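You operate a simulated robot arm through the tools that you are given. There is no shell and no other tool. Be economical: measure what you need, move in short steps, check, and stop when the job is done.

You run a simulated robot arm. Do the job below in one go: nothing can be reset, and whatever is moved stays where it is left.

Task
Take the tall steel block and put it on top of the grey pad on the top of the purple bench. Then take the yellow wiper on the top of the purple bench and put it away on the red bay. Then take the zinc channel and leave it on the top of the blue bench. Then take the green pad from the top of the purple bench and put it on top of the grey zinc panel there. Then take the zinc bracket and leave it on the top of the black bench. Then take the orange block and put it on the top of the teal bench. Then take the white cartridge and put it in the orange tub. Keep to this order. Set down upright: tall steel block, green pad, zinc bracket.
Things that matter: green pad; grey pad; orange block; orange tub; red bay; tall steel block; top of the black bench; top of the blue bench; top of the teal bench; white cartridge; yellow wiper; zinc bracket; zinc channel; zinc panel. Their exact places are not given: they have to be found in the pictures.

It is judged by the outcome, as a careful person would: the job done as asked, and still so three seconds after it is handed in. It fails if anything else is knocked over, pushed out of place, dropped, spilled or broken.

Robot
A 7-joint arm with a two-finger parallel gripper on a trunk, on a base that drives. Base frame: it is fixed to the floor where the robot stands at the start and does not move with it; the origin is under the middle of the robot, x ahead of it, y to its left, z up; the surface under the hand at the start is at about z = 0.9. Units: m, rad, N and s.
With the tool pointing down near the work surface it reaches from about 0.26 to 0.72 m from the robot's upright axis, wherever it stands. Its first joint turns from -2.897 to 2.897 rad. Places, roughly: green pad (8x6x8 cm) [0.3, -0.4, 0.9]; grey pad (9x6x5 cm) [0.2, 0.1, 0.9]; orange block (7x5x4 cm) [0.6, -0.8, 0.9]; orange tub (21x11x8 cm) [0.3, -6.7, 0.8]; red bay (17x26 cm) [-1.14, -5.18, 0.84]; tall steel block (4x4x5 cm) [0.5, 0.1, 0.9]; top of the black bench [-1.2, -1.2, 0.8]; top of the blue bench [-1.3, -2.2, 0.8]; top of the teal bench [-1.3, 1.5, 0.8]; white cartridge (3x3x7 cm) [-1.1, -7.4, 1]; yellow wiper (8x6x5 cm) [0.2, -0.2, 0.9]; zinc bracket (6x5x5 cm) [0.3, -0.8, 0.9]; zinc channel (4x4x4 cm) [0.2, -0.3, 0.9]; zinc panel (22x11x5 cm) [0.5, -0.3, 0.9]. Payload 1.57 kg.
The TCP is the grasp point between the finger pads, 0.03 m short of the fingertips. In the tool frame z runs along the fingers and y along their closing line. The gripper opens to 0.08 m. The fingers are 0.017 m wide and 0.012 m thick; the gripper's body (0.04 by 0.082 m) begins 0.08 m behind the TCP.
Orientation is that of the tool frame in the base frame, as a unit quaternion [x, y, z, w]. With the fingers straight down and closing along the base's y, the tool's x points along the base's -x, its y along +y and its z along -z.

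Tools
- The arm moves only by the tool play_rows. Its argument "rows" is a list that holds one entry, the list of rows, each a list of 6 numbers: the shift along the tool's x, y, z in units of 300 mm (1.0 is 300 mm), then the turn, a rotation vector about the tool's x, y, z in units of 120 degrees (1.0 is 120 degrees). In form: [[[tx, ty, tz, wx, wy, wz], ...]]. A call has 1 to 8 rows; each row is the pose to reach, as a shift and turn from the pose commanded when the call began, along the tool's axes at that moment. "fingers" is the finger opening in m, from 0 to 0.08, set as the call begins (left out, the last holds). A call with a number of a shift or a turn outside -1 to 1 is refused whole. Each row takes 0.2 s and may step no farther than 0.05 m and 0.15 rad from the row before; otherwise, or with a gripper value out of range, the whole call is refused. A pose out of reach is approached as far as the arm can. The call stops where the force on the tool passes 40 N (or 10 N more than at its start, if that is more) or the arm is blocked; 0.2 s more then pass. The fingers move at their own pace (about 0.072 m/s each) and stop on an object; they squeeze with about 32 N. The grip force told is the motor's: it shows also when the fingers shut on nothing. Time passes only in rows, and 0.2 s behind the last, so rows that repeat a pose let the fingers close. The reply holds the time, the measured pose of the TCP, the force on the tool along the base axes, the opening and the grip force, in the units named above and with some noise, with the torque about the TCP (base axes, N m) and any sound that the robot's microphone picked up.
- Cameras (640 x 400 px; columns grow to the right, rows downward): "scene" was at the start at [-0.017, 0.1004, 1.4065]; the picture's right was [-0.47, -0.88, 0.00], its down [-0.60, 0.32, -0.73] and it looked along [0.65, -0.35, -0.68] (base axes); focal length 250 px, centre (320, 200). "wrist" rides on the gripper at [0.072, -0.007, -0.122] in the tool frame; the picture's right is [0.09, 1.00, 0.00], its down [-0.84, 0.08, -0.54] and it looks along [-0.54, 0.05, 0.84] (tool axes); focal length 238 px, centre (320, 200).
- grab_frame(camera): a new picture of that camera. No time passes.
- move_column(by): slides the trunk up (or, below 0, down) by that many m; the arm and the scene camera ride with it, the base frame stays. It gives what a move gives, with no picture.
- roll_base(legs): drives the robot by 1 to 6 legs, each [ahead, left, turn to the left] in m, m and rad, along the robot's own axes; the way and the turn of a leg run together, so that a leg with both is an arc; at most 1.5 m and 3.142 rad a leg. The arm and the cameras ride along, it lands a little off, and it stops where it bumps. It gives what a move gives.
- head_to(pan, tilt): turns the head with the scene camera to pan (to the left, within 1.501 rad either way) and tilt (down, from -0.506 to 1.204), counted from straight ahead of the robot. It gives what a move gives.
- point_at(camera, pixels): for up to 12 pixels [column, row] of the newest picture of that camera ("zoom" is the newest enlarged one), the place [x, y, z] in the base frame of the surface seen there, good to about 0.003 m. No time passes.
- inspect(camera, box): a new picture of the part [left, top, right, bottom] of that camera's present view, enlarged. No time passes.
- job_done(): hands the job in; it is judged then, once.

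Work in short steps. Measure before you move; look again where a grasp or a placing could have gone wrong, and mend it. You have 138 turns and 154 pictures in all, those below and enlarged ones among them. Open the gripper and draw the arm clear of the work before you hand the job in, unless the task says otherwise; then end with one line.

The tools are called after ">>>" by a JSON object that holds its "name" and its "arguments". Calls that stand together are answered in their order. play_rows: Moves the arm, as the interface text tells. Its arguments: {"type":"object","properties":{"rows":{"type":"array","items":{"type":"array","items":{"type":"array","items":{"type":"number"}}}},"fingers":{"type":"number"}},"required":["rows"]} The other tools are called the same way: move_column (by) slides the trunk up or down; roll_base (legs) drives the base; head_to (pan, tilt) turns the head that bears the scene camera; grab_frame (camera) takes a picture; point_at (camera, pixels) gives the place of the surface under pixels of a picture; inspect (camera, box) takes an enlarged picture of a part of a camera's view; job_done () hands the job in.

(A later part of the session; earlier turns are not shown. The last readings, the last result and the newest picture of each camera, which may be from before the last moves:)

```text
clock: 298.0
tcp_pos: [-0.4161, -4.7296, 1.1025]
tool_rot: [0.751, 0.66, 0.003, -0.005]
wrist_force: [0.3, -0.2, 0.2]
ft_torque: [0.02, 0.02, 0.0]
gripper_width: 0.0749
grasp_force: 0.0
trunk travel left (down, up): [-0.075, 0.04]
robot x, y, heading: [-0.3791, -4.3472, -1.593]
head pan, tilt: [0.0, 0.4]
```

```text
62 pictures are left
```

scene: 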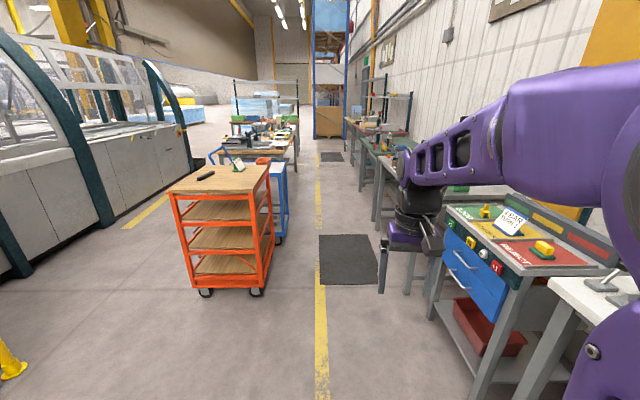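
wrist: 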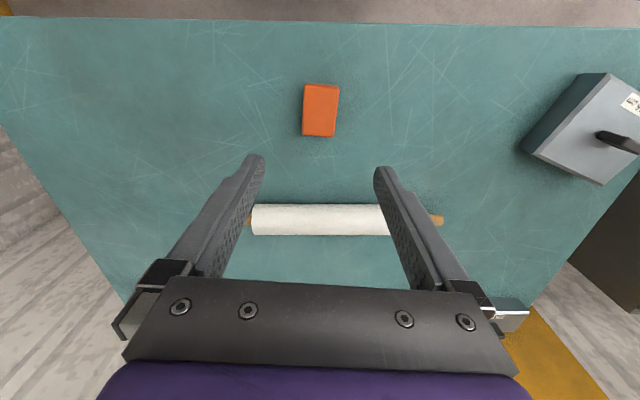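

>>> {"name": "roll_base", "arguments": {"legs": [[0, -0.03, 0], [1.5, 0, 0], [1.4, 0, 0]]}}

>>> {"name": "head_to", "arguments": {"pan": -1.2, "tilt": 0.5}}

>>> {"name": "grab_frame", "arguments": {"camera": "scene"}}

>>> {"name": "head_to", "arguments": {"pan": 1.2, "tilt": 0.5}}

>>> {"name": "grab_frame", "arguments": {"camera": "scene"}}

```text
clock: 313.0
tcp_pos: [-0.61, -7.7085, 1.1042]
tool_rot: [0.77, 0.639, 0.003, -0.004]
wrist_force: [0.1, 0.2, 0.1]
ft_torque: [-0.01, 0.0, 0.01]
gripper_width: 0.0749
grasp_force: 0.0
trunk travel left (down, up): [-0.075, 0.04]
robot x, y, heading: [-0.5542, -7.3247, -1.646]
head pan, tilt: [0.0, 0.4]
```

```text
clock: 314.4
tcp_pos: [-0.6101, -7.7094, 1.1036]
tool_rot: [0.77, 0.638, 0.003, -0.004]
wrist_force: [0.4, -0.3, 0.2]
ft_torque: [0.0, -0.01, 0.02]
gripper_width: 0.075
grasp_force: 0.2
trunk travel left (down, up): [-0.075, 0.04]
robot x, y, heading: [-0.5557, -7.329, -1.646]
head pan, tilt: [-1.201, 0.499]
```

```text
61 pictures are left
```

scene: 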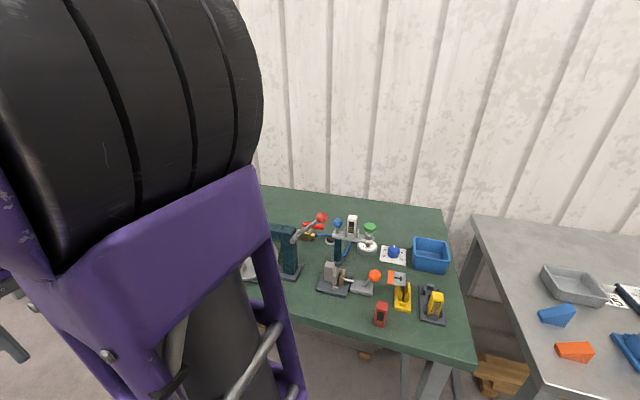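

```text
clock: 316.6
tcp_pos: [-0.6106, -7.7091, 1.1016]
tool_rot: [0.77, 0.638, 0.005, -0.007]
wrist_force: [0.6, -0.2, 0.0]
ft_torque: [0.01, -0.02, 0.01]
gripper_width: 0.0752
grasp_force: 0.0
trunk travel left (down, up): [-0.075, 0.04]
robot x, y, heading: [-0.5577, -7.3301, -1.642]
head pan, tilt: [1.201, 0.499]
```

```text
60 pictures are left
```

scene: 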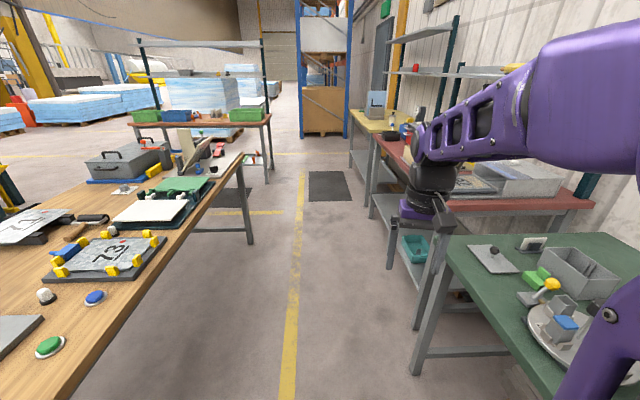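

The cartridge should be on the green bench (white item near (352,222) in a fixture). Turn to face it.

>>> {"name": "roll_base", "arguments": {"legs": [[-0.0, 0.0, -1.5]]}}

>>> {"name": "head_to", "arguments": {"pan": 0.1, "tilt": 0.7}}

>>> {"name": "play_rows", "arguments": {"rows": [[[0, 0, 0, 0, 0, 0], [0, 0, 0, 0, 0, 0], [0, 0, 0, 0, 0, 0], [0, 0, 0, 0, 0, 0]]]}}

>>> {"name": "grab_frame", "arguments": {"camera": "scene"}}

>>> {"name": "grab_frame", "arguments": {"camera": "wrist"}}

```text
clock: 320.2
tcp_pos: [-0.9439, -7.3539, 1.099]
tool_rot: [1.0, 0.009, 0.012, -0.003]
wrist_force: [0.4, 0.2, 0.9]
ft_torque: [0.03, 0.0, -0.01]
gripper_width: 0.0751
grasp_force: 0.0
trunk travel left (down, up): [-0.075, 0.04]
robot x, y, heading: [-0.5566, -7.3262, -3.009]
head pan, tilt: [1.201, 0.499]
stopped in leg 1: the robot was blocked; the commanded pose is now the measured one
```

```text
clock: 321.6
tcp_pos: [-0.9438, -7.3539, 1.1004]
tool_rot: [1.0, 0.008, 0.011, -0.002]
wrist_force: [-0.9, 0.0, 0.4]
ft_torque: [0.0, -0.01, -0.04]
gripper_width: 0.0749
grasp_force: 0.1
trunk travel left (down, up): [-0.075, 0.04]
robot x, y, heading: [-0.5557, -7.3257, -3.016]
head pan, tilt: [0.099, 0.7]
```

```text
clock: 322.6
tcp_pos: [-0.9437, -7.3532, 1.0996]
tool_rot: [1.0, 0.008, 0.01, -0.001]
wrist_force: [-0.3, -0.5, 0.4]
ft_torque: [0.01, 0.0, 0.03]
gripper_width: 0.075
grasp_force: 0.0
trunk travel left (down, up): [-0.075, 0.04]
robot x, y, heading: [-0.5602, -7.3299, -3.014]
head pan, tilt: [0.099, 0.7]
```

```text
59 pictures are left
```

scene: 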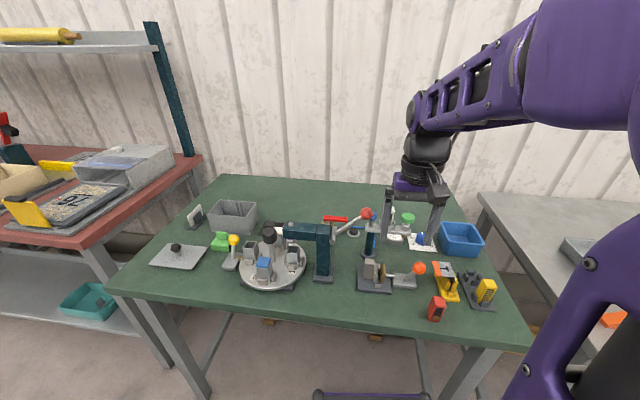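

```text
58 pictures are left
```

wrist: 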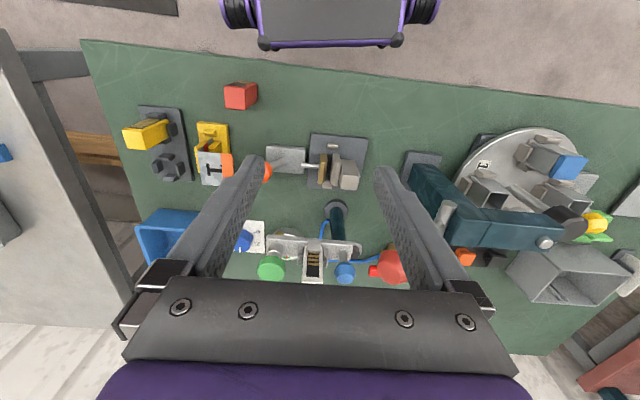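

The turn was blocked at heading −3.01. I measure nearby tall parts (lever ball, fixture, cartridge) to see why and find the cartridge.

>>> {"name": "inspect", "arguments": {"camera": "scene", "box": [270, 170, 510, 330]}}

>>> {"name": "point_at", "arguments": {"camera": "zoom", "pixels": [[255, 118], [180, 130], [130, 165], [330, 120], [312, 130], [350, 180], [365, 130], [270, 185], [390, 260], [300, 95], [420, 195], [270, 150]]}}

>>> {"name": "inspect", "arguments": {"camera": "wrist", "box": [230, 140, 470, 290]}}

>>> {"name": "point_at", "arguments": {"camera": "zoom", "pixels": [[220, 330], [222, 355], [110, 340], [310, 350], [430, 330], [280, 180], [290, 280], [160, 270], [560, 190], [580, 210]]}}

```text
2.50 times, centred on (390, 250) of scene
```

zoom: 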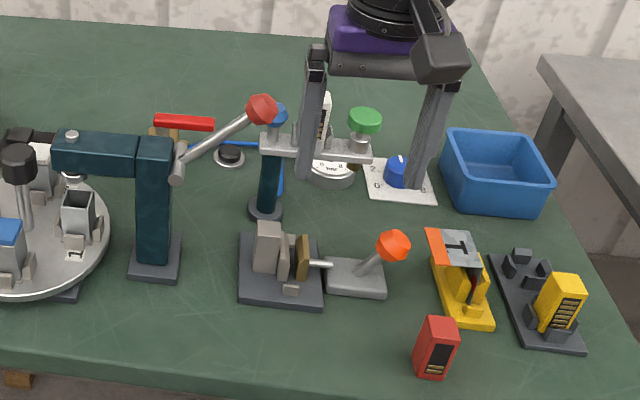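

```text
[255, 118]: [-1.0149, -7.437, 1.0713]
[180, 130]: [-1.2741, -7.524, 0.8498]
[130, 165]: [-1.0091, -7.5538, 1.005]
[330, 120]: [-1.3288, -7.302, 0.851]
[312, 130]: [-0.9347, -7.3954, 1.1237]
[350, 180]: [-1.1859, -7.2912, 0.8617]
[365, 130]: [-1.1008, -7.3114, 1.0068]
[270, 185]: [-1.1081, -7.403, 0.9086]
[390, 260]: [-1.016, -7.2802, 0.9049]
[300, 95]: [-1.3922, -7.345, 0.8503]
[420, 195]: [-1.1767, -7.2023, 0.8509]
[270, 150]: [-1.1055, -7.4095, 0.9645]
```

```text
2.67 times, centred on (350, 215) of wrist
```

zoom: 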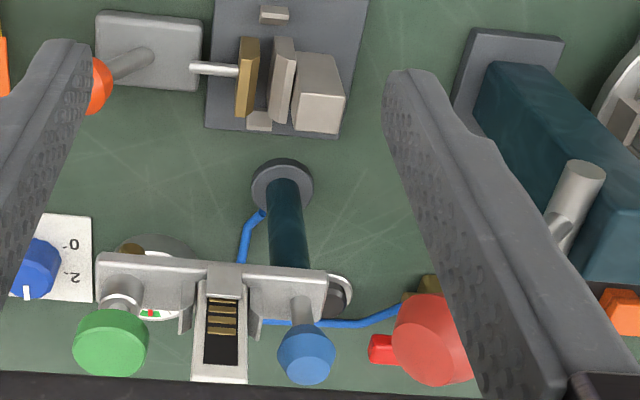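

```text
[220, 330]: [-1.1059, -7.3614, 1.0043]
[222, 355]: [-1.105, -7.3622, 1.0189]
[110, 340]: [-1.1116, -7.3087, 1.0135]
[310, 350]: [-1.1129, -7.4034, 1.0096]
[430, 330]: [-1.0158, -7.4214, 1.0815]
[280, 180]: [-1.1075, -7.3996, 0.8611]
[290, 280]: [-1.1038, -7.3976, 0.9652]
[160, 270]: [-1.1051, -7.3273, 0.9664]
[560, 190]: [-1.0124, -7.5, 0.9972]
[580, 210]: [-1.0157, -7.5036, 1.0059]
```

The cartridge sits in the fixture at ≈(−1.105, −7.362, 1.02). I draw the gripper back 8 cm to view it frontally.

>>> {"name": "play_rows", "arguments": {"rows": [[[0.1, 0, 0, 0, 0, 0], [0.2, 0, 0, 0, 0, 0], [0.3, 0, 0, 0, 0, 0], [0.3, 0, 0, 0, 0, 0]]]}}

>>> {"name": "inspect", "arguments": {"camera": "wrist", "box": [250, 180, 410, 290]}}

>>> {"name": "inspect", "arguments": {"camera": "scene", "box": [340, 190, 440, 270]}}

```text
clock: 323.5
tcp_pos: [-0.858, -7.3493, 1.0536]
tool_rot: [0.995, 0.005, 0.096, -0.01]
wrist_force: [0.4, 0.3, -0.7]
ft_torque: [0.03, 0.01, 0.01]
gripper_width: 0.0751
grasp_force: 0.0
trunk travel left (down, up): [-0.075, 0.04]
robot x, y, heading: [-0.5599, -7.3308, -3.017]
head pan, tilt: [0.099, 0.7]
stopped in row 4: the arm was blocked; the commanded pose is now the measured one
```

```text
3.64 times, centred on (330, 235) of wrist
```

zoom: 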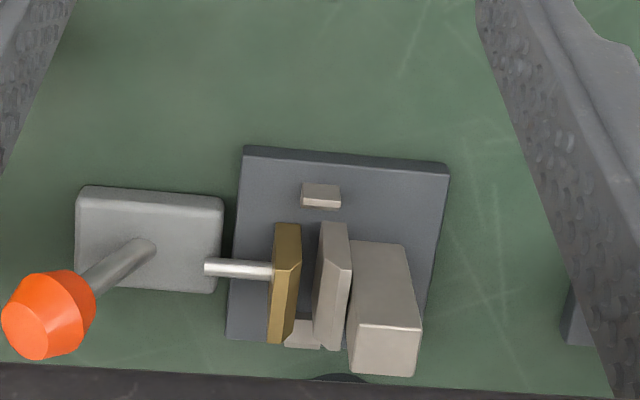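

```text
5.00 times, centred on (390, 230) of scene
```

zoom: 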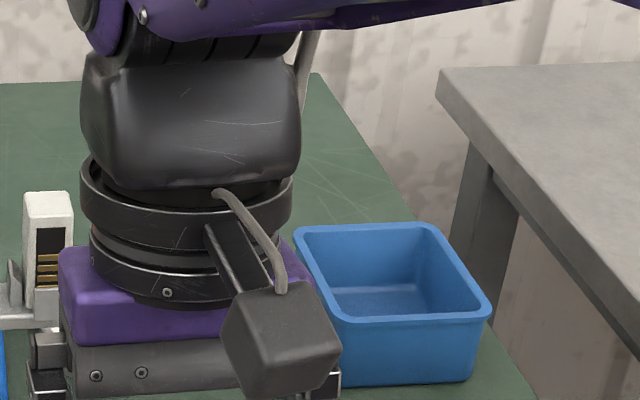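

The arm hit its inner reach limit and tilted 11°. I restore the upright pose a little farther out and higher.

>>> {"name": "play_rows", "arguments": {"rows": [[[-0.03, 0, -0.06, 0, -0.023, 0], [-0.05, 0, -0.12, 0, -0.046, 0], [-0.075, 0, -0.18, 0, -0.07, 0], [-0.095, 0, -0.242, 0, -0.0917, 0], [-0.095, 0, -0.242, 0, -0.0917, 0]]]}}

>>> {"name": "roll_base", "arguments": {"legs": [[-0.12, 0, 0], [0, 0, -0.12]]}}

>>> {"name": "grab_frame", "arguments": {"camera": "wrist"}}

>>> {"name": "grab_frame", "arguments": {"camera": "scene"}}

```text
clock: 324.9
tcp_pos: [-0.9029, -7.3519, 1.0953]
tool_rot: [0.999, 0.005, 0.039, -0.011]
wrist_force: [0.3, -0.4, 0.1]
ft_torque: [-0.02, 0.0, 0.03]
gripper_width: 0.0749
grasp_force: 0.1
trunk travel left (down, up): [-0.075, 0.04]
robot x, y, heading: [-0.5622, -7.3266, -3.016]
head pan, tilt: [0.099, 0.7]
stopped in row 5: the arm was blocked; the commanded pose is now the measured one
```

```text
clock: 326.7
tcp_pos: [-0.7812, -7.2948, 1.0963]
tool_rot: [0.998, -0.054, 0.041, -0.01]
wrist_force: [-0.7, 0.4, -0.2]
ft_torque: [0.02, -0.04, 0.02]
gripper_width: 0.075
grasp_force: 0.0
trunk travel left (down, up): [-0.075, 0.04]
robot x, y, heading: [-0.4322, -7.3109, -3.131]
head pan, tilt: [0.099, 0.7]
```

```text
53 pictures are left
```

wrist: 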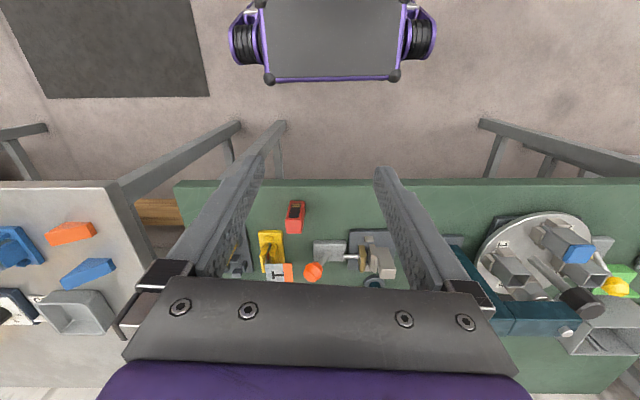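

```text
52 pictures are left
```

scene: 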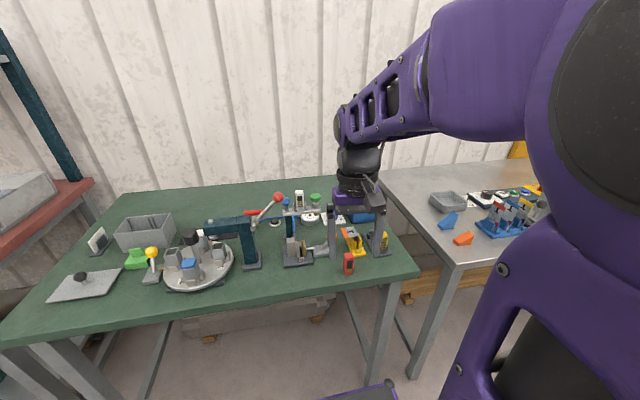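

>>> {"name": "inspect", "arguments": {"camera": "scene", "box": [260, 175, 340, 235]}}

>>> {"name": "point_at", "arguments": {"camera": "zoom", "pixels": [[310, 120], [285, 130], [330, 130], [310, 180], [315, 215], [305, 235], [345, 225], [440, 145], [240, 225], [140, 165], [275, 200], [300, 260]]}}

```text
6.67 times, centred on (300, 205) of scene
```

zoom: 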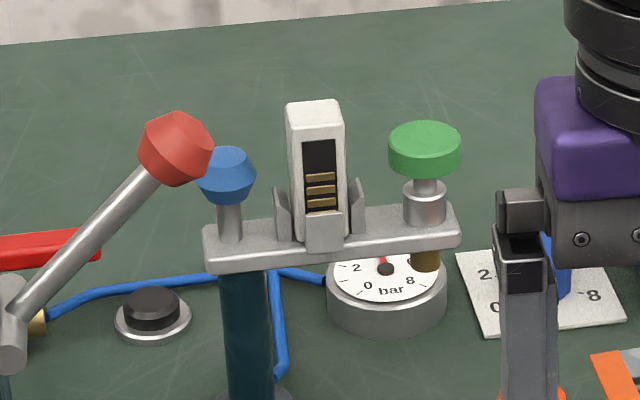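

```text
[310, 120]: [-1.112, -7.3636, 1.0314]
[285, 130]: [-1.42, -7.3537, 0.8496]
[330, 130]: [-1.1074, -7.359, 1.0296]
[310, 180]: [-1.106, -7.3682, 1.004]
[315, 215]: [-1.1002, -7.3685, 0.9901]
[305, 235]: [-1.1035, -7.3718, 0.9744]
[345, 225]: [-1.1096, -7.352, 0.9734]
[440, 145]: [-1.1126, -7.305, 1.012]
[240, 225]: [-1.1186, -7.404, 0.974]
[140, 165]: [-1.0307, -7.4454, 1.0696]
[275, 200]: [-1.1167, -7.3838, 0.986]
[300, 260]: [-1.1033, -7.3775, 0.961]
```

Cartridge: upright in a cradle at (−1.105, −7.364), top ≈1.04, with knobs left/right — so I'll grip along x with the camera on the +y side. First drive 7 cm forward, raise and untilt.

>>> {"name": "roll_base", "arguments": {"legs": [[0.07, 0, 0]]}}

>>> {"name": "play_rows", "arguments": {"rows": [[[-0.08, 0, -0.06, 0, -0.02, 0], [-0.16, 0, -0.14, 0, -0.038, 0], [-0.18, 0, -0.2, 0, -0.038, 0], [-0.18, 0, -0.2, 0, -0.038, 0]]], "fingers": 0.07}}

>>> {"name": "play_rows", "arguments": {"rows": [[[0, 0, 0, 0, 0, -0.065], [0, 0, 0, 0, 0, -0.13], [0, 0, 0, 0, 0, -0.195], [0, 0, 0, 0, 0, -0.26], [0, 0, 0, 0, 0, -0.325], [0, 0, 0, 0, 0, -0.39], [0, 0, 0, 0, 0, -0.455], [0, 0, 0, 0, 0, -0.52]]]}}

```text
clock: 327.7
tcp_pos: [-0.8501, -7.2953, 1.0924]
tool_rot: [0.998, -0.052, 0.045, -0.01]
wrist_force: [0.5, 0.4, -0.7]
ft_torque: [-0.01, 0.02, -0.01]
gripper_width: 0.0749
grasp_force: 0.1
trunk travel left (down, up): [-0.075, 0.04]
robot x, y, heading: [-0.5062, -7.3129, -3.133]
head pan, tilt: [0.099, 0.7]
```

```text
clock: 328.7
tcp_pos: [-0.9077, -7.2891, 1.1452]
tool_rot: [0.999, -0.052, 0.005, -0.012]
wrist_force: [0.1, -0.4, 0.2]
ft_torque: [0.03, 0.01, -0.01]
gripper_width: 0.07
grasp_force: 0.0
trunk travel left (down, up): [-0.075, 0.04]
robot x, y, heading: [-0.5038, -7.317, -3.13]
head pan, tilt: [0.099, 0.7]
```

```text
clock: 330.5
tcp_pos: [-0.9102, -7.291, 1.1479]
tool_rot: [0.881, 0.474, 0.011, -0.007]
wrist_force: [-0.2, -0.7, -0.2]
ft_torque: [-0.01, 0.0, 0.01]
gripper_width: 0.0699
grasp_force: 0.0
trunk travel left (down, up): [-0.075, 0.04]
robot x, y, heading: [-0.5051, -7.3116, -3.136]
head pan, tilt: [0.099, 0.7]
```

>>> {"name": "play_rows", "arguments": {"rows": [[[0, 0, 0, 0, 0, -0.06], [0, 0, 0, 0, 0, -0.12], [0, 0, 0, 0, 0, -0.18], [0, 0, 0, 0, 0, -0.24], [0, 0, 0, 0, 0, -0.279], [0, 0, 0, 0, 0, -0.279]]]}}

>>> {"name": "grab_frame", "arguments": {"camera": "wrist"}}

>>> {"name": "grab_frame", "arguments": {"camera": "scene"}}

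```text
clock: 331.9
tcp_pos: [-0.9102, -7.2917, 1.1482]
tool_rot: [0.707, 0.707, 0.011, -0.003]
wrist_force: [-0.7, 0.6, 0.1]
ft_torque: [0.03, 0.02, 0.0]
gripper_width: 0.07
grasp_force: 0.1
trunk travel left (down, up): [-0.075, 0.04]
robot x, y, heading: [-0.5055, -7.3125, -3.136]
head pan, tilt: [0.099, 0.7]
```

```text
50 pictures are left
```

wrist: 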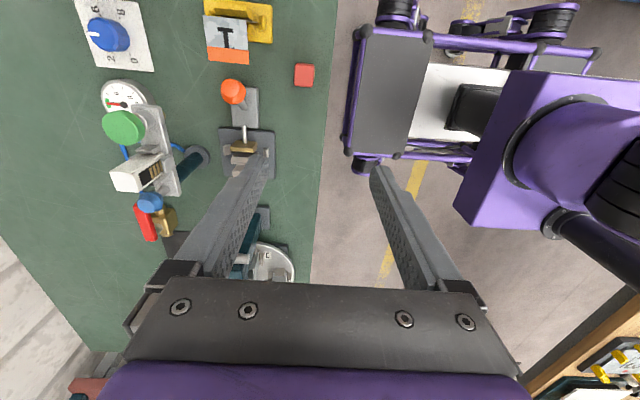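

```text
49 pictures are left
```

scene: 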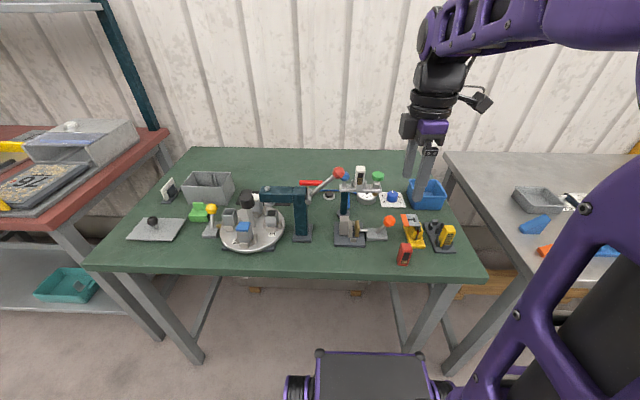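

>>> {"name": "inspect", "arguments": {"camera": "scene", "box": [330, 155, 400, 205]}}

>>> {"name": "point_at", "arguments": {"camera": "zoom", "pixels": [[240, 110], [275, 95], [315, 108], [300, 112], [250, 160], [315, 160], [265, 215], [310, 210], [110, 160], [445, 175], [275, 104], [170, 180]]}}

>>> {"name": "inspect", "arguments": {"camera": "wrist", "box": [90, 100, 210, 220]}}

```text
8.00 times, centred on (365, 180) of scene
```

zoom: 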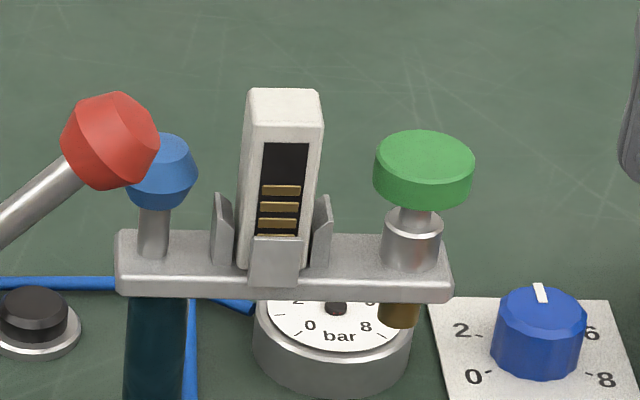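

```text
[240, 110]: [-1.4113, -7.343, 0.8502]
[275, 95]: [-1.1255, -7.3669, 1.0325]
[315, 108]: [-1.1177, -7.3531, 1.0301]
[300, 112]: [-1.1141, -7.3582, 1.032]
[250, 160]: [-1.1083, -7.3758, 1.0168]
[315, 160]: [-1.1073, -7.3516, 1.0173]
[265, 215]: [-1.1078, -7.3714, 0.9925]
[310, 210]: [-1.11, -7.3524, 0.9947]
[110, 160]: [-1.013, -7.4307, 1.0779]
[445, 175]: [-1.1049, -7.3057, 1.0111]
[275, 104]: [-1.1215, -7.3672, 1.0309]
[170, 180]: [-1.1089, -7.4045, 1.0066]
```

```text
3.33 times, centred on (150, 160) of wrist
```

zoom: 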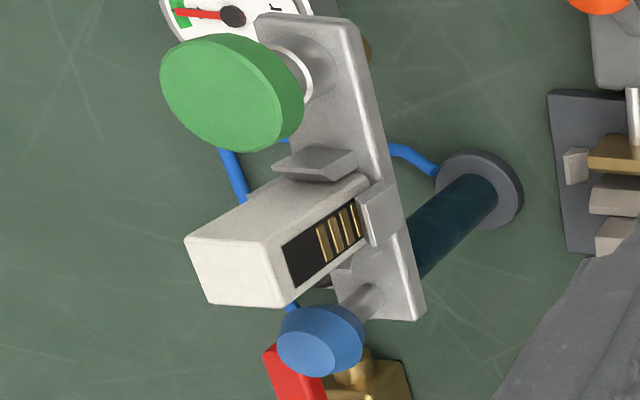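

>>> {"name": "point_at", "arguments": {"camera": "zoom", "pixels": [[190, 242], [258, 244], [210, 300], [280, 300], [235, 270], [340, 330], [280, 180], [200, 120], [280, 120], [300, 340]]}}

```text
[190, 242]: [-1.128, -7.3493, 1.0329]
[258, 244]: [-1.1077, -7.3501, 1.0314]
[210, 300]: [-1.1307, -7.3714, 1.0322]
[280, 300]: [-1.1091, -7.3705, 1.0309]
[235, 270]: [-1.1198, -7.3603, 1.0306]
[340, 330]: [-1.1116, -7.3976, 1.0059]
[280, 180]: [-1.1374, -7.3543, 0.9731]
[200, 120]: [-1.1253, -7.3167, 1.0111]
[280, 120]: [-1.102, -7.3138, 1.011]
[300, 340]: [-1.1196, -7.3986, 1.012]
```

Top centre (−1.119, −7.3605), z 1.032, 2.4 cm square. Move above it with tilt correction.

>>> {"name": "play_rows", "arguments": {"rows": [[[-0.05, -0.12, 0, 0.0055, -0.0095, 0], [-0.1, -0.24, 0, 0.0055, -0.0095, 0], [-0.15, -0.36, 0, 0.0055, -0.0095, 0], [-0.19, -0.48, 0, 0.0055, -0.0095, 0], [-0.229, -0.6, 0, 0.0055, -0.0095, 0], [-0.229, -0.697, 0, 0.0055, -0.0095, 0], [-0.229, -0.697, 0.12, 0.0055, -0.0095, 0], [-0.229, -0.697, 0.12, 0.0055, -0.0095, 0]]]}}

>>> {"name": "grab_frame", "arguments": {"camera": "wrist"}}

>>> {"name": "inspect", "arguments": {"camera": "scene", "box": [310, 120, 430, 210]}}

```text
clock: 333.7
tcp_pos: [-1.1198, -7.3579, 1.1072]
tool_rot: [0.707, 0.707, 0.001, -0.001]
wrist_force: [-0.5, 0.4, 0.1]
ft_torque: [0.0, 0.0, 0.03]
gripper_width: 0.0701
grasp_force: 0.0
trunk travel left (down, up): [-0.075, 0.04]
robot x, y, heading: [-0.505, -7.3141, -3.13]
head pan, tilt: [0.099, 0.7]
```

```text
46 pictures are left
```

wrist: 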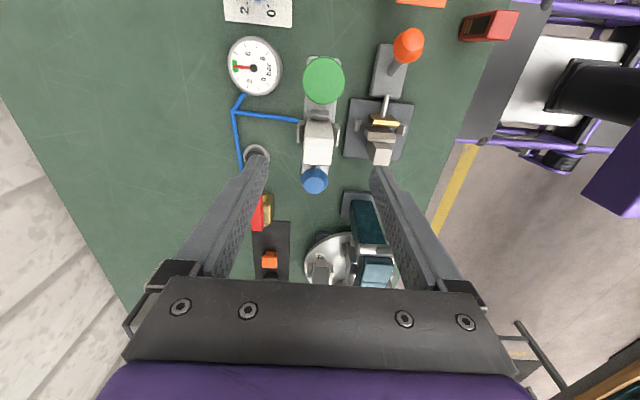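

```text
4.44 times, centred on (370, 165) of scene
```

zoom: 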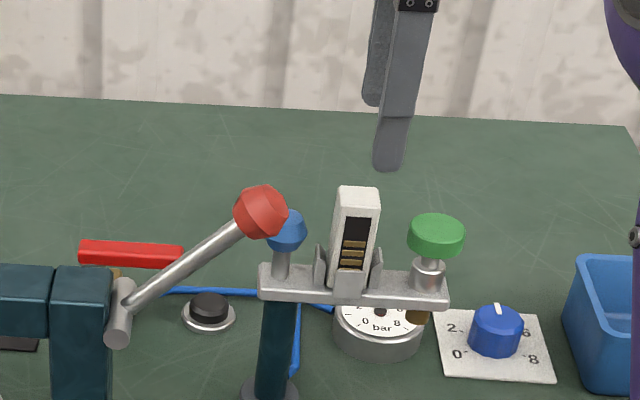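

>>> {"name": "play_rows", "arguments": {"rows": [[[-0.009, 0, 0.08, 0, 0, 0], [-0.009, 0, 0.16, 0, 0, 0], [-0.009, 0, 0.19, 0, 0, 0], [-0.009, 0, 0.19, 0, 0, 0]]]}}

>>> {"name": "grab_frame", "arguments": {"camera": "wrist"}}

>>> {"name": "inspect", "arguments": {"camera": "scene", "box": [320, 130, 420, 210]}}

```text
clock: 334.7
tcp_pos: [-1.1194, -7.3601, 1.0502]
tool_rot: [0.707, 0.707, 0.002, 0.0]
wrist_force: [0.5, -0.4, 0.7]
ft_torque: [-0.03, 0.01, 0.01]
gripper_width: 0.0701
grasp_force: 0.1
trunk travel left (down, up): [-0.075, 0.04]
robot x, y, heading: [-0.5043, -7.3107, -3.132]
head pan, tilt: [0.099, 0.7]
```

```text
44 pictures are left
```

wrist: 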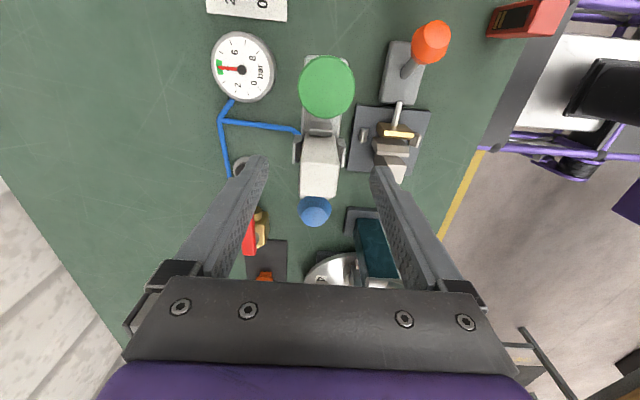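

```text
5.00 times, centred on (370, 170) of scene
```

zoom: 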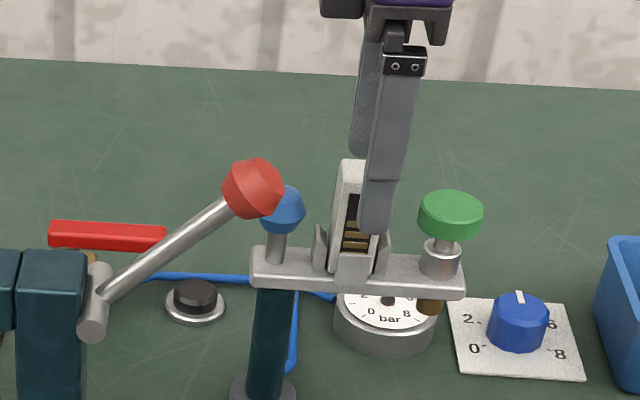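

Aligned. Final descent and grip.

>>> {"name": "play_rows", "arguments": {"rows": [[[0, 0, 0.04, 0, 0, 0], [0, 0, 0.075, 0, 0, 0], [0, 0, 0.075, 0, 0, 0]]]}}

>>> {"name": "play_rows", "arguments": {"rows": [[[0, 0, 0, 0, 0, 0], [0, 0, 0, 0, 0, 0], [0, 0, 0, 0, 0, 0], [0, 0, 0, 0, 0, 0]]], "fingers": 0.0}}

>>> {"name": "grab_frame", "arguments": {"camera": "wrist"}}

```text
clock: 335.5
tcp_pos: [-1.1205, -7.359, 1.0276]
tool_rot: [0.708, 0.706, 0.001, -0.001]
wrist_force: [-0.2, -0.3, -0.3]
ft_torque: [-0.01, 0.0, 0.01]
gripper_width: 0.0701
grasp_force: 0.0
trunk travel left (down, up): [-0.075, 0.04]
robot x, y, heading: [-0.5077, -7.3157, -3.131]
head pan, tilt: [0.099, 0.7]
```

```text
clock: 336.5
tcp_pos: [-1.1192, -7.3601, 1.0268]
tool_rot: [0.708, 0.706, 0.002, -0.001]
wrist_force: [-0.7, 0.0, 0.3]
ft_torque: [0.02, 0.01, 0.02]
gripper_width: 0.0251
grasp_force: 32.1
trunk travel left (down, up): [-0.075, 0.04]
robot x, y, heading: [-0.5025, -7.3121, -3.135]
head pan, tilt: [0.099, 0.7]
```

```text
42 pictures are left
```

wrist: 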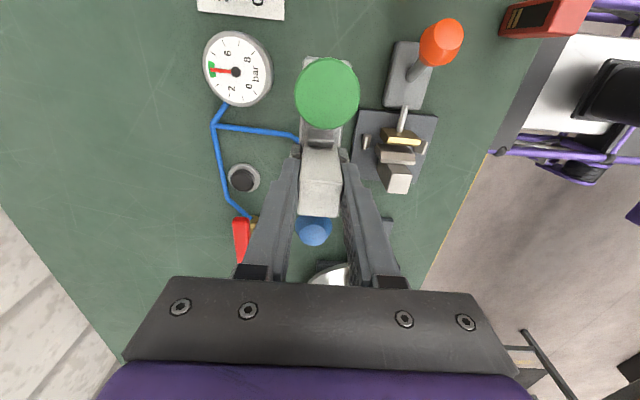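

Gripped (0.025). Lift straight up gently.

>>> {"name": "play_rows", "arguments": {"rows": [[[0, 0, -0.03, 0, 0, 0], [0, 0, -0.08, 0, 0, 0], [0, 0, -0.15, 0, 0, 0], [0, 0, -0.25, 0, 0, 0], [0, 0, -0.36, 0, 0, 0], [0, 0, -0.44, 0, 0, 0], [0, 0, -0.44, 0, 0, 0]]]}}

>>> {"name": "grab_frame", "arguments": {"camera": "wrist"}}

>>> {"name": "inspect", "arguments": {"camera": "scene", "box": [300, 100, 440, 220]}}

```text
clock: 338.1
tcp_pos: [-1.1215, -7.3632, 1.1604]
tool_rot: [0.708, 0.706, 0.002, 0.001]
wrist_force: [0.4, 0.9, -0.2]
ft_torque: [-0.01, -0.02, -0.03]
gripper_width: 0.0253
grasp_force: 31.8
trunk travel left (down, up): [-0.075, 0.04]
robot x, y, heading: [-0.5053, -7.3136, -3.13]
head pan, tilt: [0.099, 0.7]
```

```text
41 pictures are left
```

wrist: 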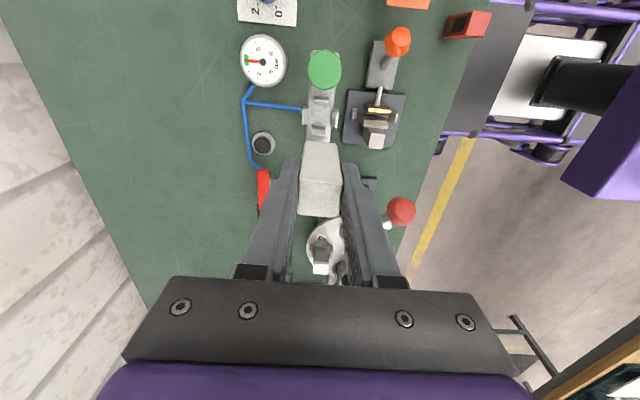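

```text
3.33 times, centred on (370, 160) of scene
```

zoom: 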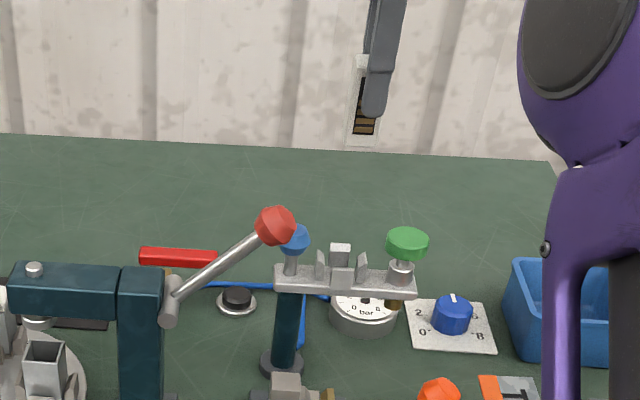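

Extracted cleanly. Retract the arm, back up a bit, turn to face +y and look right at the tub.

>>> {"name": "play_rows", "arguments": {"rows": [[[0.03, 0.1, 0, 0, 0, 0], [0.06, 0.22, 0, 0, 0, 0], [0.06, 0.34, 0, 0, 0, 0], [0.06, 0.46, 0, 0, 0, 0], [0.06, 0.56, 0, 0, 0, 0], [0.06, 0.64, 0, 0, 0, 0], [0.06, 0.64, 0, 0, 0, 0]]]}}

>>> {"name": "roll_base", "arguments": {"legs": [[-0.06, 0, 0], [0, 0, -1.57]]}}

>>> {"name": "head_to", "arguments": {"pan": -0.9, "tilt": 0.6}}

>>> {"name": "play_rows", "arguments": {"rows": [[[0, 0, 0, 0, 0, 0], [0, 0, 0, 0, 0, 0], [0, 0, 0, 0, 0, 0], [0, 0, 0, 0, 0, 0]]]}}

>>> {"name": "grab_frame", "arguments": {"camera": "scene"}}

```text
clock: 339.7
tcp_pos: [-0.9277, -7.3444, 1.1579]
tool_rot: [0.707, 0.707, 0.002, -0.001]
wrist_force: [-0.3, -0.2, -0.9]
ft_torque: [-0.01, 0.02, -0.01]
gripper_width: 0.0254
grasp_force: 31.6
trunk travel left (down, up): [-0.075, 0.04]
robot x, y, heading: [-0.5063, -7.315, -3.131]
head pan, tilt: [0.099, 0.7]
```

```text
clock: 344.6
tcp_pos: [-0.47, -6.8886, 1.158]
tool_rot: [1.0, -0.009, 0.002, 0.001]
wrist_force: [0.2, 0.8, -1.0]
ft_torque: [-0.02, -0.01, 0.01]
gripper_width: 0.025
grasp_force: 32.1
trunk travel left (down, up): [-0.075, 0.04]
robot x, y, heading: [-0.4442, -7.3112, 1.565]
head pan, tilt: [0.099, 0.7]
```

```text
clock: 345.9
tcp_pos: [-0.4689, -6.8902, 1.1586]
tool_rot: [1.0, -0.009, 0.001, 0.001]
wrist_force: [-0.3, -0.4, -0.6]
ft_torque: [0.01, 0.01, 0.02]
gripper_width: 0.0252
grasp_force: 31.6
trunk travel left (down, up): [-0.075, 0.04]
robot x, y, heading: [-0.4442, -7.3141, 1.567]
head pan, tilt: [-0.901, 0.6]
```

```text
clock: 346.9
tcp_pos: [-0.4696, -6.8883, 1.1573]
tool_rot: [1.0, -0.009, 0.001, 0.001]
wrist_force: [0.3, -0.1, -0.4]
ft_torque: [0.01, -0.02, 0.0]
gripper_width: 0.0253
grasp_force: 32.1
trunk travel left (down, up): [-0.075, 0.04]
robot x, y, heading: [-0.4472, -7.3127, 1.57]
head pan, tilt: [-0.901, 0.6]
```

```text
39 pictures are left
```

scene: 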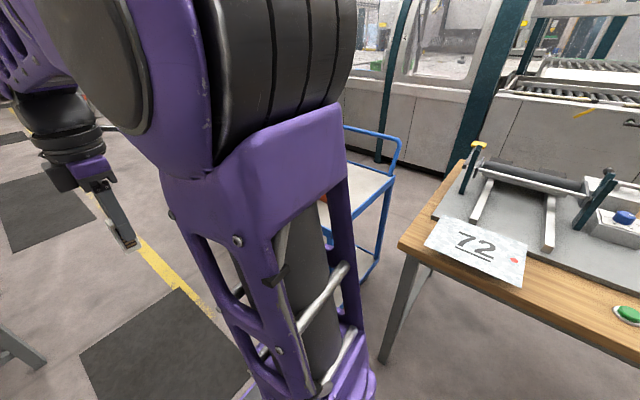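

>>> {"name": "point_at", "arguments": {"camera": "scene", "pixels": [[400, 245], [440, 255], [325, 198], [370, 185], [375, 265], [385, 360]]}}

>>> {"name": "roll_base", "arguments": {"legs": [[0.6, 0, 0]]}}

>>> {"name": "head_to", "arguments": {"pan": -1.4, "tilt": 0.6}}

>>> {"name": "play_rows", "arguments": {"rows": [[[0, 0, 0, 0, 0, 0], [0, 0, 0, 0, 0, 0], [0, 0, 0, 0, 0, 0]]]}}

>>> {"name": "grab_frame", "arguments": {"camera": "scene"}}

```text
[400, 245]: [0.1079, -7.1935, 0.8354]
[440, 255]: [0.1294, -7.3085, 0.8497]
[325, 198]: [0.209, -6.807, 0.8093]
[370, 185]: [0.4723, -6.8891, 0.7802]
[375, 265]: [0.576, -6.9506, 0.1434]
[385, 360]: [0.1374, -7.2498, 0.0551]
```

```text
clock: 350.4
tcp_pos: [-0.468, -6.2711, 1.1587]
tool_rot: [1.0, -0.008, 0.002, 0.001]
wrist_force: [0.6, -0.1, -0.5]
ft_torque: [0.01, -0.02, -0.01]
gripper_width: 0.0253
grasp_force: 31.6
trunk travel left (down, up): [-0.075, 0.04]
robot x, y, heading: [-0.4487, -6.6958, 1.57]
head pan, tilt: [-0.901, 0.6]
```

```text
clock: 351.3
tcp_pos: [-0.4678, -6.2718, 1.1588]
tool_rot: [1.0, -0.008, 0.002, 0.0]
wrist_force: [-0.3, -0.4, 0.4]
ft_torque: [-0.03, 0.01, -0.03]
gripper_width: 0.0253
grasp_force: 31.9
trunk travel left (down, up): [-0.075, 0.04]
robot x, y, heading: [-0.4449, -6.6954, 1.565]
head pan, tilt: [-1.4, 0.6]
```

```text
clock: 352.1
tcp_pos: [-0.4681, -6.2712, 1.1586]
tool_rot: [1.0, -0.009, 0.002, 0.001]
wrist_force: [1.1, -0.5, 0.0]
ft_torque: [0.02, -0.02, 0.01]
gripper_width: 0.0252
grasp_force: 32.3
trunk travel left (down, up): [-0.075, 0.04]
robot x, y, heading: [-0.4445, -6.6987, 1.568]
head pan, tilt: [-1.4, 0.6]
```

```text
38 pictures are left
```

scene: 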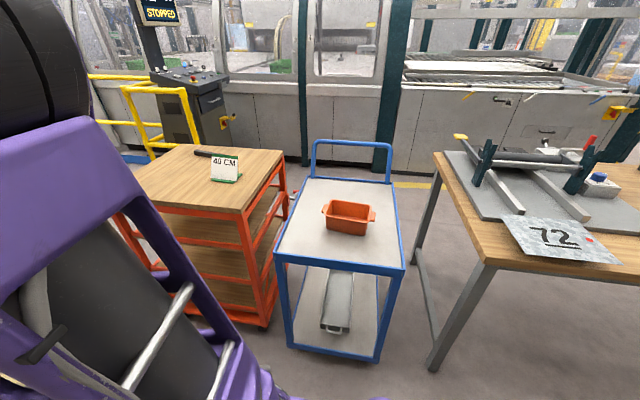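

>>> {"name": "inspect", "arguments": {"camera": "scene", "box": [300, 180, 400, 260]}}

>>> {"name": "point_at", "arguments": {"camera": "zoom", "pixels": [[190, 115], [425, 135], [170, 175], [410, 205], [290, 160], [300, 150], [280, 130], [150, 180], [475, 205], [280, 330]]}}

>>> {"name": "point_at", "arguments": {"camera": "scene", "pixels": [[280, 255], [400, 265], [315, 145], [390, 150], [290, 165], [225, 168], [240, 205]]}}

```text
5.00 times, centred on (350, 220) of scene
```

zoom: 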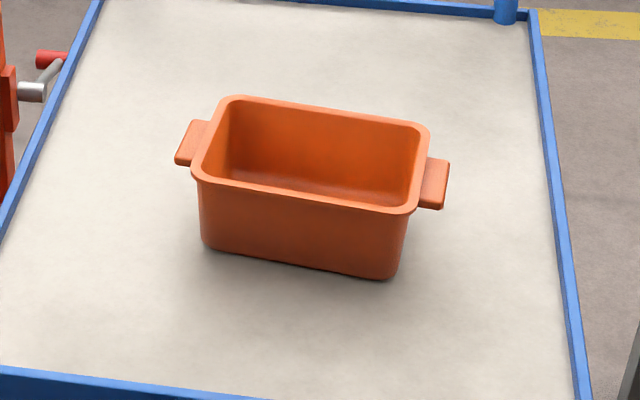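

```text
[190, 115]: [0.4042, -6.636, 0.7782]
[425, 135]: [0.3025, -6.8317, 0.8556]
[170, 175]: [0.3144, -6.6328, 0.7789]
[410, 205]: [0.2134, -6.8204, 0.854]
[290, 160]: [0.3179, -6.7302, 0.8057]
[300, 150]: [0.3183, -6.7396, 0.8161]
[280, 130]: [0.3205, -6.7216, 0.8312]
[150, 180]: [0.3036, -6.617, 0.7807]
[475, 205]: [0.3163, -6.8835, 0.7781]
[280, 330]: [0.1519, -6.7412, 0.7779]
```

```text
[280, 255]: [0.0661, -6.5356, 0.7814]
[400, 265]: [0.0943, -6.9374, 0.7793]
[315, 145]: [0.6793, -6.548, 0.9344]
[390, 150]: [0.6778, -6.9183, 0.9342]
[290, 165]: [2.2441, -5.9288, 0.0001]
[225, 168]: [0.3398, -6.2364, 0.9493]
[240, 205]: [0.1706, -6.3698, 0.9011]
```

Tub centre about (0.262, −6.745), rim 0.857. Turn to face it and drive 0.1 m closer.

>>> {"name": "roll_base", "arguments": {"legs": [[0, 0, -1.567], [0.12, 0, 0]]}}

>>> {"name": "head_to", "arguments": {"pan": 0.0, "tilt": 0.75}}

>>> {"name": "play_rows", "arguments": {"rows": [[[0, 0, 0, 0, 0, 0.065], [0, 0, 0, 0, 0, 0.13], [0, 0, 0, 0, 0, 0.195], [0, 0, 0, 0, 0, 0.26], [0, 0, 0, 0, 0, 0.325], [0, 0, 0, 0, 0, 0.39], [0, 0, 0, 0, 0, 0.455], [0, 0, 0, 0, 0, 0.52]]]}}

>>> {"name": "play_rows", "arguments": {"rows": [[[0, 0, 0, 0, 0, 0.065], [0, 0, 0, 0, 0, 0.13], [0, 0, 0, 0, 0, 0.195], [0, 0, 0, 0, 0, 0.26], [0, 0, 0, 0, 0, 0.29], [0, 0, 0, 0, 0, 0.29]]]}}

>>> {"name": "grab_frame", "arguments": {"camera": "scene"}}

>>> {"name": "grab_frame", "arguments": {"camera": "wrist"}}

```text
clock: 357.3
tcp_pos: [0.1005, -6.6891, 1.1592]
tool_rot: [-0.69, 0.724, -0.001, -0.002]
wrist_force: [-0.8, 0.9, -0.5]
ft_torque: [0.0, 0.0, 0.01]
gripper_width: 0.0253
grasp_force: 32.7
trunk travel left (down, up): [-0.075, 0.04]
robot x, y, heading: [-0.3217, -6.7013, -0.036]
head pan, tilt: [-1.4, 0.6]
```

```text
clock: 358.9
tcp_pos: [0.1012, -6.6899, 1.1573]
tool_rot: [-0.69, 0.724, -0.001, -0.002]
wrist_force: [0.1, -0.1, -1.0]
ft_torque: [0.01, -0.02, 0.01]
gripper_width: 0.0253
grasp_force: 31.9
trunk travel left (down, up): [-0.075, 0.04]
robot x, y, heading: [-0.3237, -6.6977, -0.034]
head pan, tilt: [0.0, 0.75]
```

```text
clock: 360.7
tcp_pos: [0.1019, -6.6878, 1.159]
tool_rot: [-0.214, 0.977, -0.001, -0.001]
wrist_force: [0.7, -0.2, -0.2]
ft_torque: [0.0, -0.02, 0.05]
gripper_width: 0.0251
grasp_force: 32.1
trunk travel left (down, up): [-0.075, 0.04]
robot x, y, heading: [-0.3247, -6.7016, -0.04]
head pan, tilt: [0.0, 0.75]
```

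```text
clock: 362.1
tcp_pos: [0.1018, -6.6878, 1.1589]
tool_rot: [0.088, 0.996, -0.002, 0.0]
wrist_force: [0.2, 0.0, -0.2]
ft_torque: [0.01, 0.0, -0.02]
gripper_width: 0.0255
grasp_force: 32.2
trunk travel left (down, up): [-0.075, 0.04]
robot x, y, heading: [-0.3225, -6.7007, -0.037]
head pan, tilt: [0.0, 0.75]
```

```text
36 pictures are left
```

scene: 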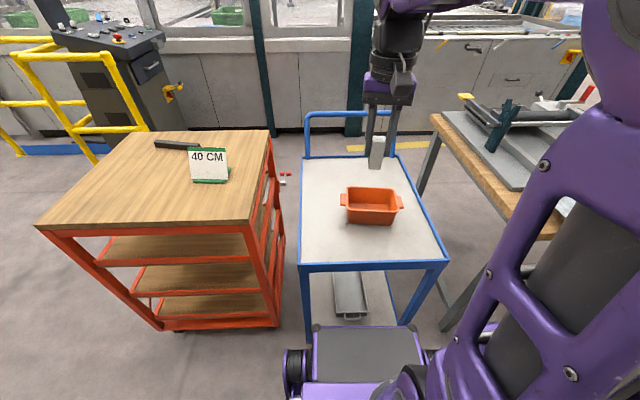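

```text
35 pictures are left
```

wrist: 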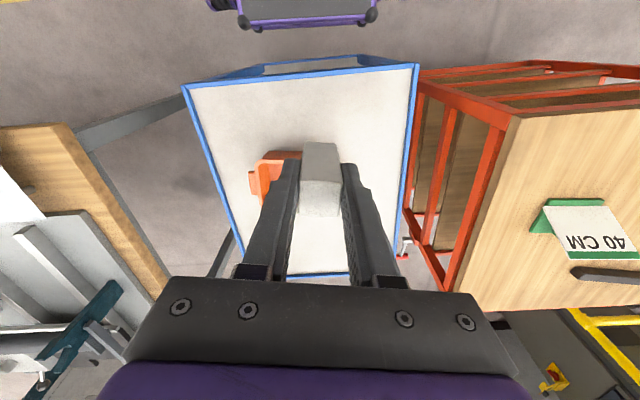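

Measure the tub's rim and floor from this view.

>>> {"name": "inspect", "arguments": {"camera": "scene", "box": [325, 170, 415, 240]}}

>>> {"name": "point_at", "arguments": {"camera": "zoom", "pixels": [[155, 125], [475, 135], [145, 240], [495, 250], [310, 180], [310, 210], [250, 210], [400, 210], [320, 145], [320, 260], [160, 185], [482, 195]]}}

```text
5.71 times, centred on (370, 205) of scene
```

zoom: 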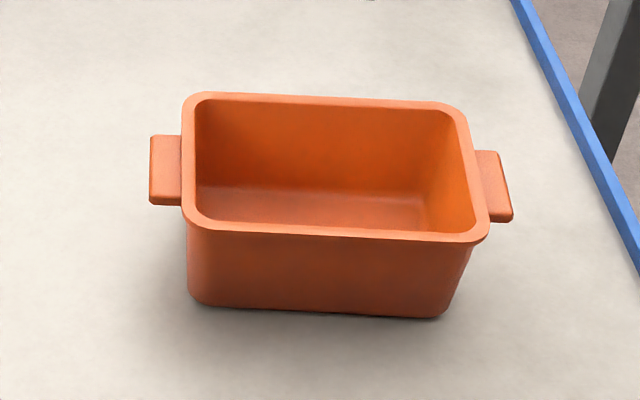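

```text
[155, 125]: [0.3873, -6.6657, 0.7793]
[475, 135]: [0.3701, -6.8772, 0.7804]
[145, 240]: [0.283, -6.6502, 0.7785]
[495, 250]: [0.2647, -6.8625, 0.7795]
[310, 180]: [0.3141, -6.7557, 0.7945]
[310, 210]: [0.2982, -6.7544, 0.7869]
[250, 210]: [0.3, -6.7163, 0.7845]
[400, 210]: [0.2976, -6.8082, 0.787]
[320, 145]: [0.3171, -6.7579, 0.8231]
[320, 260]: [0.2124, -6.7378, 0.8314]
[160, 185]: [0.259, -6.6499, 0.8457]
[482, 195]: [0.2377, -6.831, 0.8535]
```

Tub interior: x 0.22–0.317, y centre −6.746, floor 0.785. Move above and lower part-way.

>>> {"name": "play_rows", "arguments": {"rows": [[[-0.12, -0.02, 0, 0, 0, 0], [-0.24, -0.04, 0, 0, 0, 0], [-0.36, -0.06, 0, 0, 0, 0], [-0.48, -0.08, 0, 0, 0, 0], [-0.576, -0.097, 0, 0, 0, 0], [-0.576, -0.097, 0.14, 0, 0, 0], [-0.576, -0.097, 0.28, 0, 0, 0], [-0.576, -0.097, 0.4, 0, 0, 0]]]}}

>>> {"name": "play_rows", "arguments": {"rows": [[[0, 0, 0.1, 0, 0, 0], [0, 0, 0.22, 0, 0, 0], [0, 0, 0.36, 0, 0, 0], [0, 0, 0.36, 0, 0, 0]]]}}

>>> {"name": "grab_frame", "arguments": {"camera": "wrist"}}

>>> {"name": "inspect", "arguments": {"camera": "scene", "box": [310, 130, 430, 240]}}

```text
clock: 363.9
tcp_pos: [0.2655, -6.7501, 1.0381]
tool_rot: [0.087, 0.996, -0.001, 0.0]
wrist_force: [0.0, -0.8, -1.5]
ft_torque: [-0.02, -0.03, 0.0]
gripper_width: 0.0253
grasp_force: 32.0
trunk travel left (down, up): [-0.075, 0.04]
robot x, y, heading: [-0.3235, -6.7004, -0.036]
head pan, tilt: [0.0, 0.75]
```

```text
clock: 364.9
tcp_pos: [0.266, -6.7467, 0.9307]
tool_rot: [0.087, 0.996, -0.001, 0.0]
wrist_force: [0.9, 0.2, 0.1]
ft_torque: [0.0, 0.0, -0.01]
gripper_width: 0.0252
grasp_force: 31.7
trunk travel left (down, up): [-0.075, 0.04]
robot x, y, heading: [-0.3239, -6.7015, -0.038]
head pan, tilt: [0.0, 0.75]
```

```text
33 pictures are left
```

wrist: 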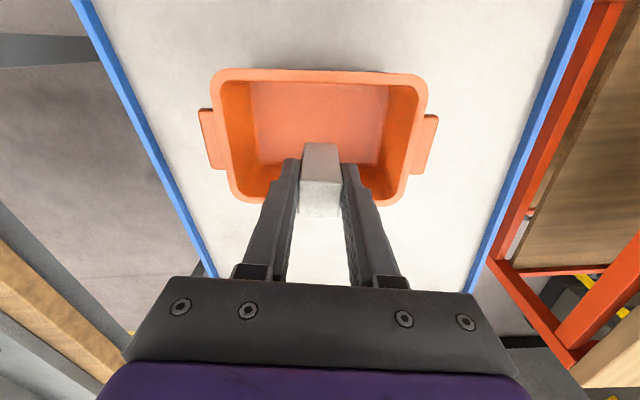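

```text
3.64 times, centred on (370, 185) of scene
```

zoom: 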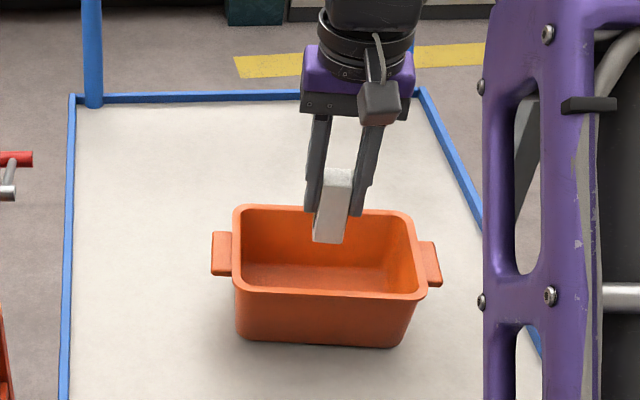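

Centred. Lower into the tub to near its floor.

>>> {"name": "play_rows", "arguments": {"rows": [[[0, 0, 0.08, 0, 0, 0], [0, 0, 0.16, 0, 0, 0], [0, 0, 0.22, 0, 0, 0], [0, 0, 0.25, 0, 0, 0], [0, 0, 0.26, 0, 0, 0], [0, 0, 0.268, 0, 0, 0], [0, 0, 0.268, 0, 0, 0]]]}}

```text
clock: 366.5
tcp_pos: [0.2663, -6.7495, 0.8501]
tool_rot: [0.087, 0.996, -0.001, 0.0]
wrist_force: [-0.9, 0.7, -1.0]
ft_torque: [-0.01, -0.03, -0.04]
gripper_width: 0.0251
grasp_force: 32.4
trunk travel left (down, up): [-0.075, 0.04]
robot x, y, heading: [-0.3223, -6.7011, -0.034]
head pan, tilt: [0.0, 0.75]
```

>>> {"name": "play_rows", "arguments": {"rows": [[[0, 0, 0.006, 0, 0, 0], [0, 0, 0.011, 0, 0, 0], [0, 0, 0.015, 0, 0, 0], [0, 0, 0.015, 0, 0, 0]]]}}

```text
clock: 367.5
tcp_pos: [0.2664, -6.7497, 0.8455]
tool_rot: [0.088, 0.996, -0.002, 0.001]
wrist_force: [-0.7, 0.8, 6.7]
ft_torque: [0.11, 0.09, -0.03]
gripper_width: 0.025
grasp_force: 31.8
trunk travel left (down, up): [-0.075, 0.04]
robot x, y, heading: [-0.3242, -6.701, -0.038]
head pan, tilt: [0.0, 0.75]
```

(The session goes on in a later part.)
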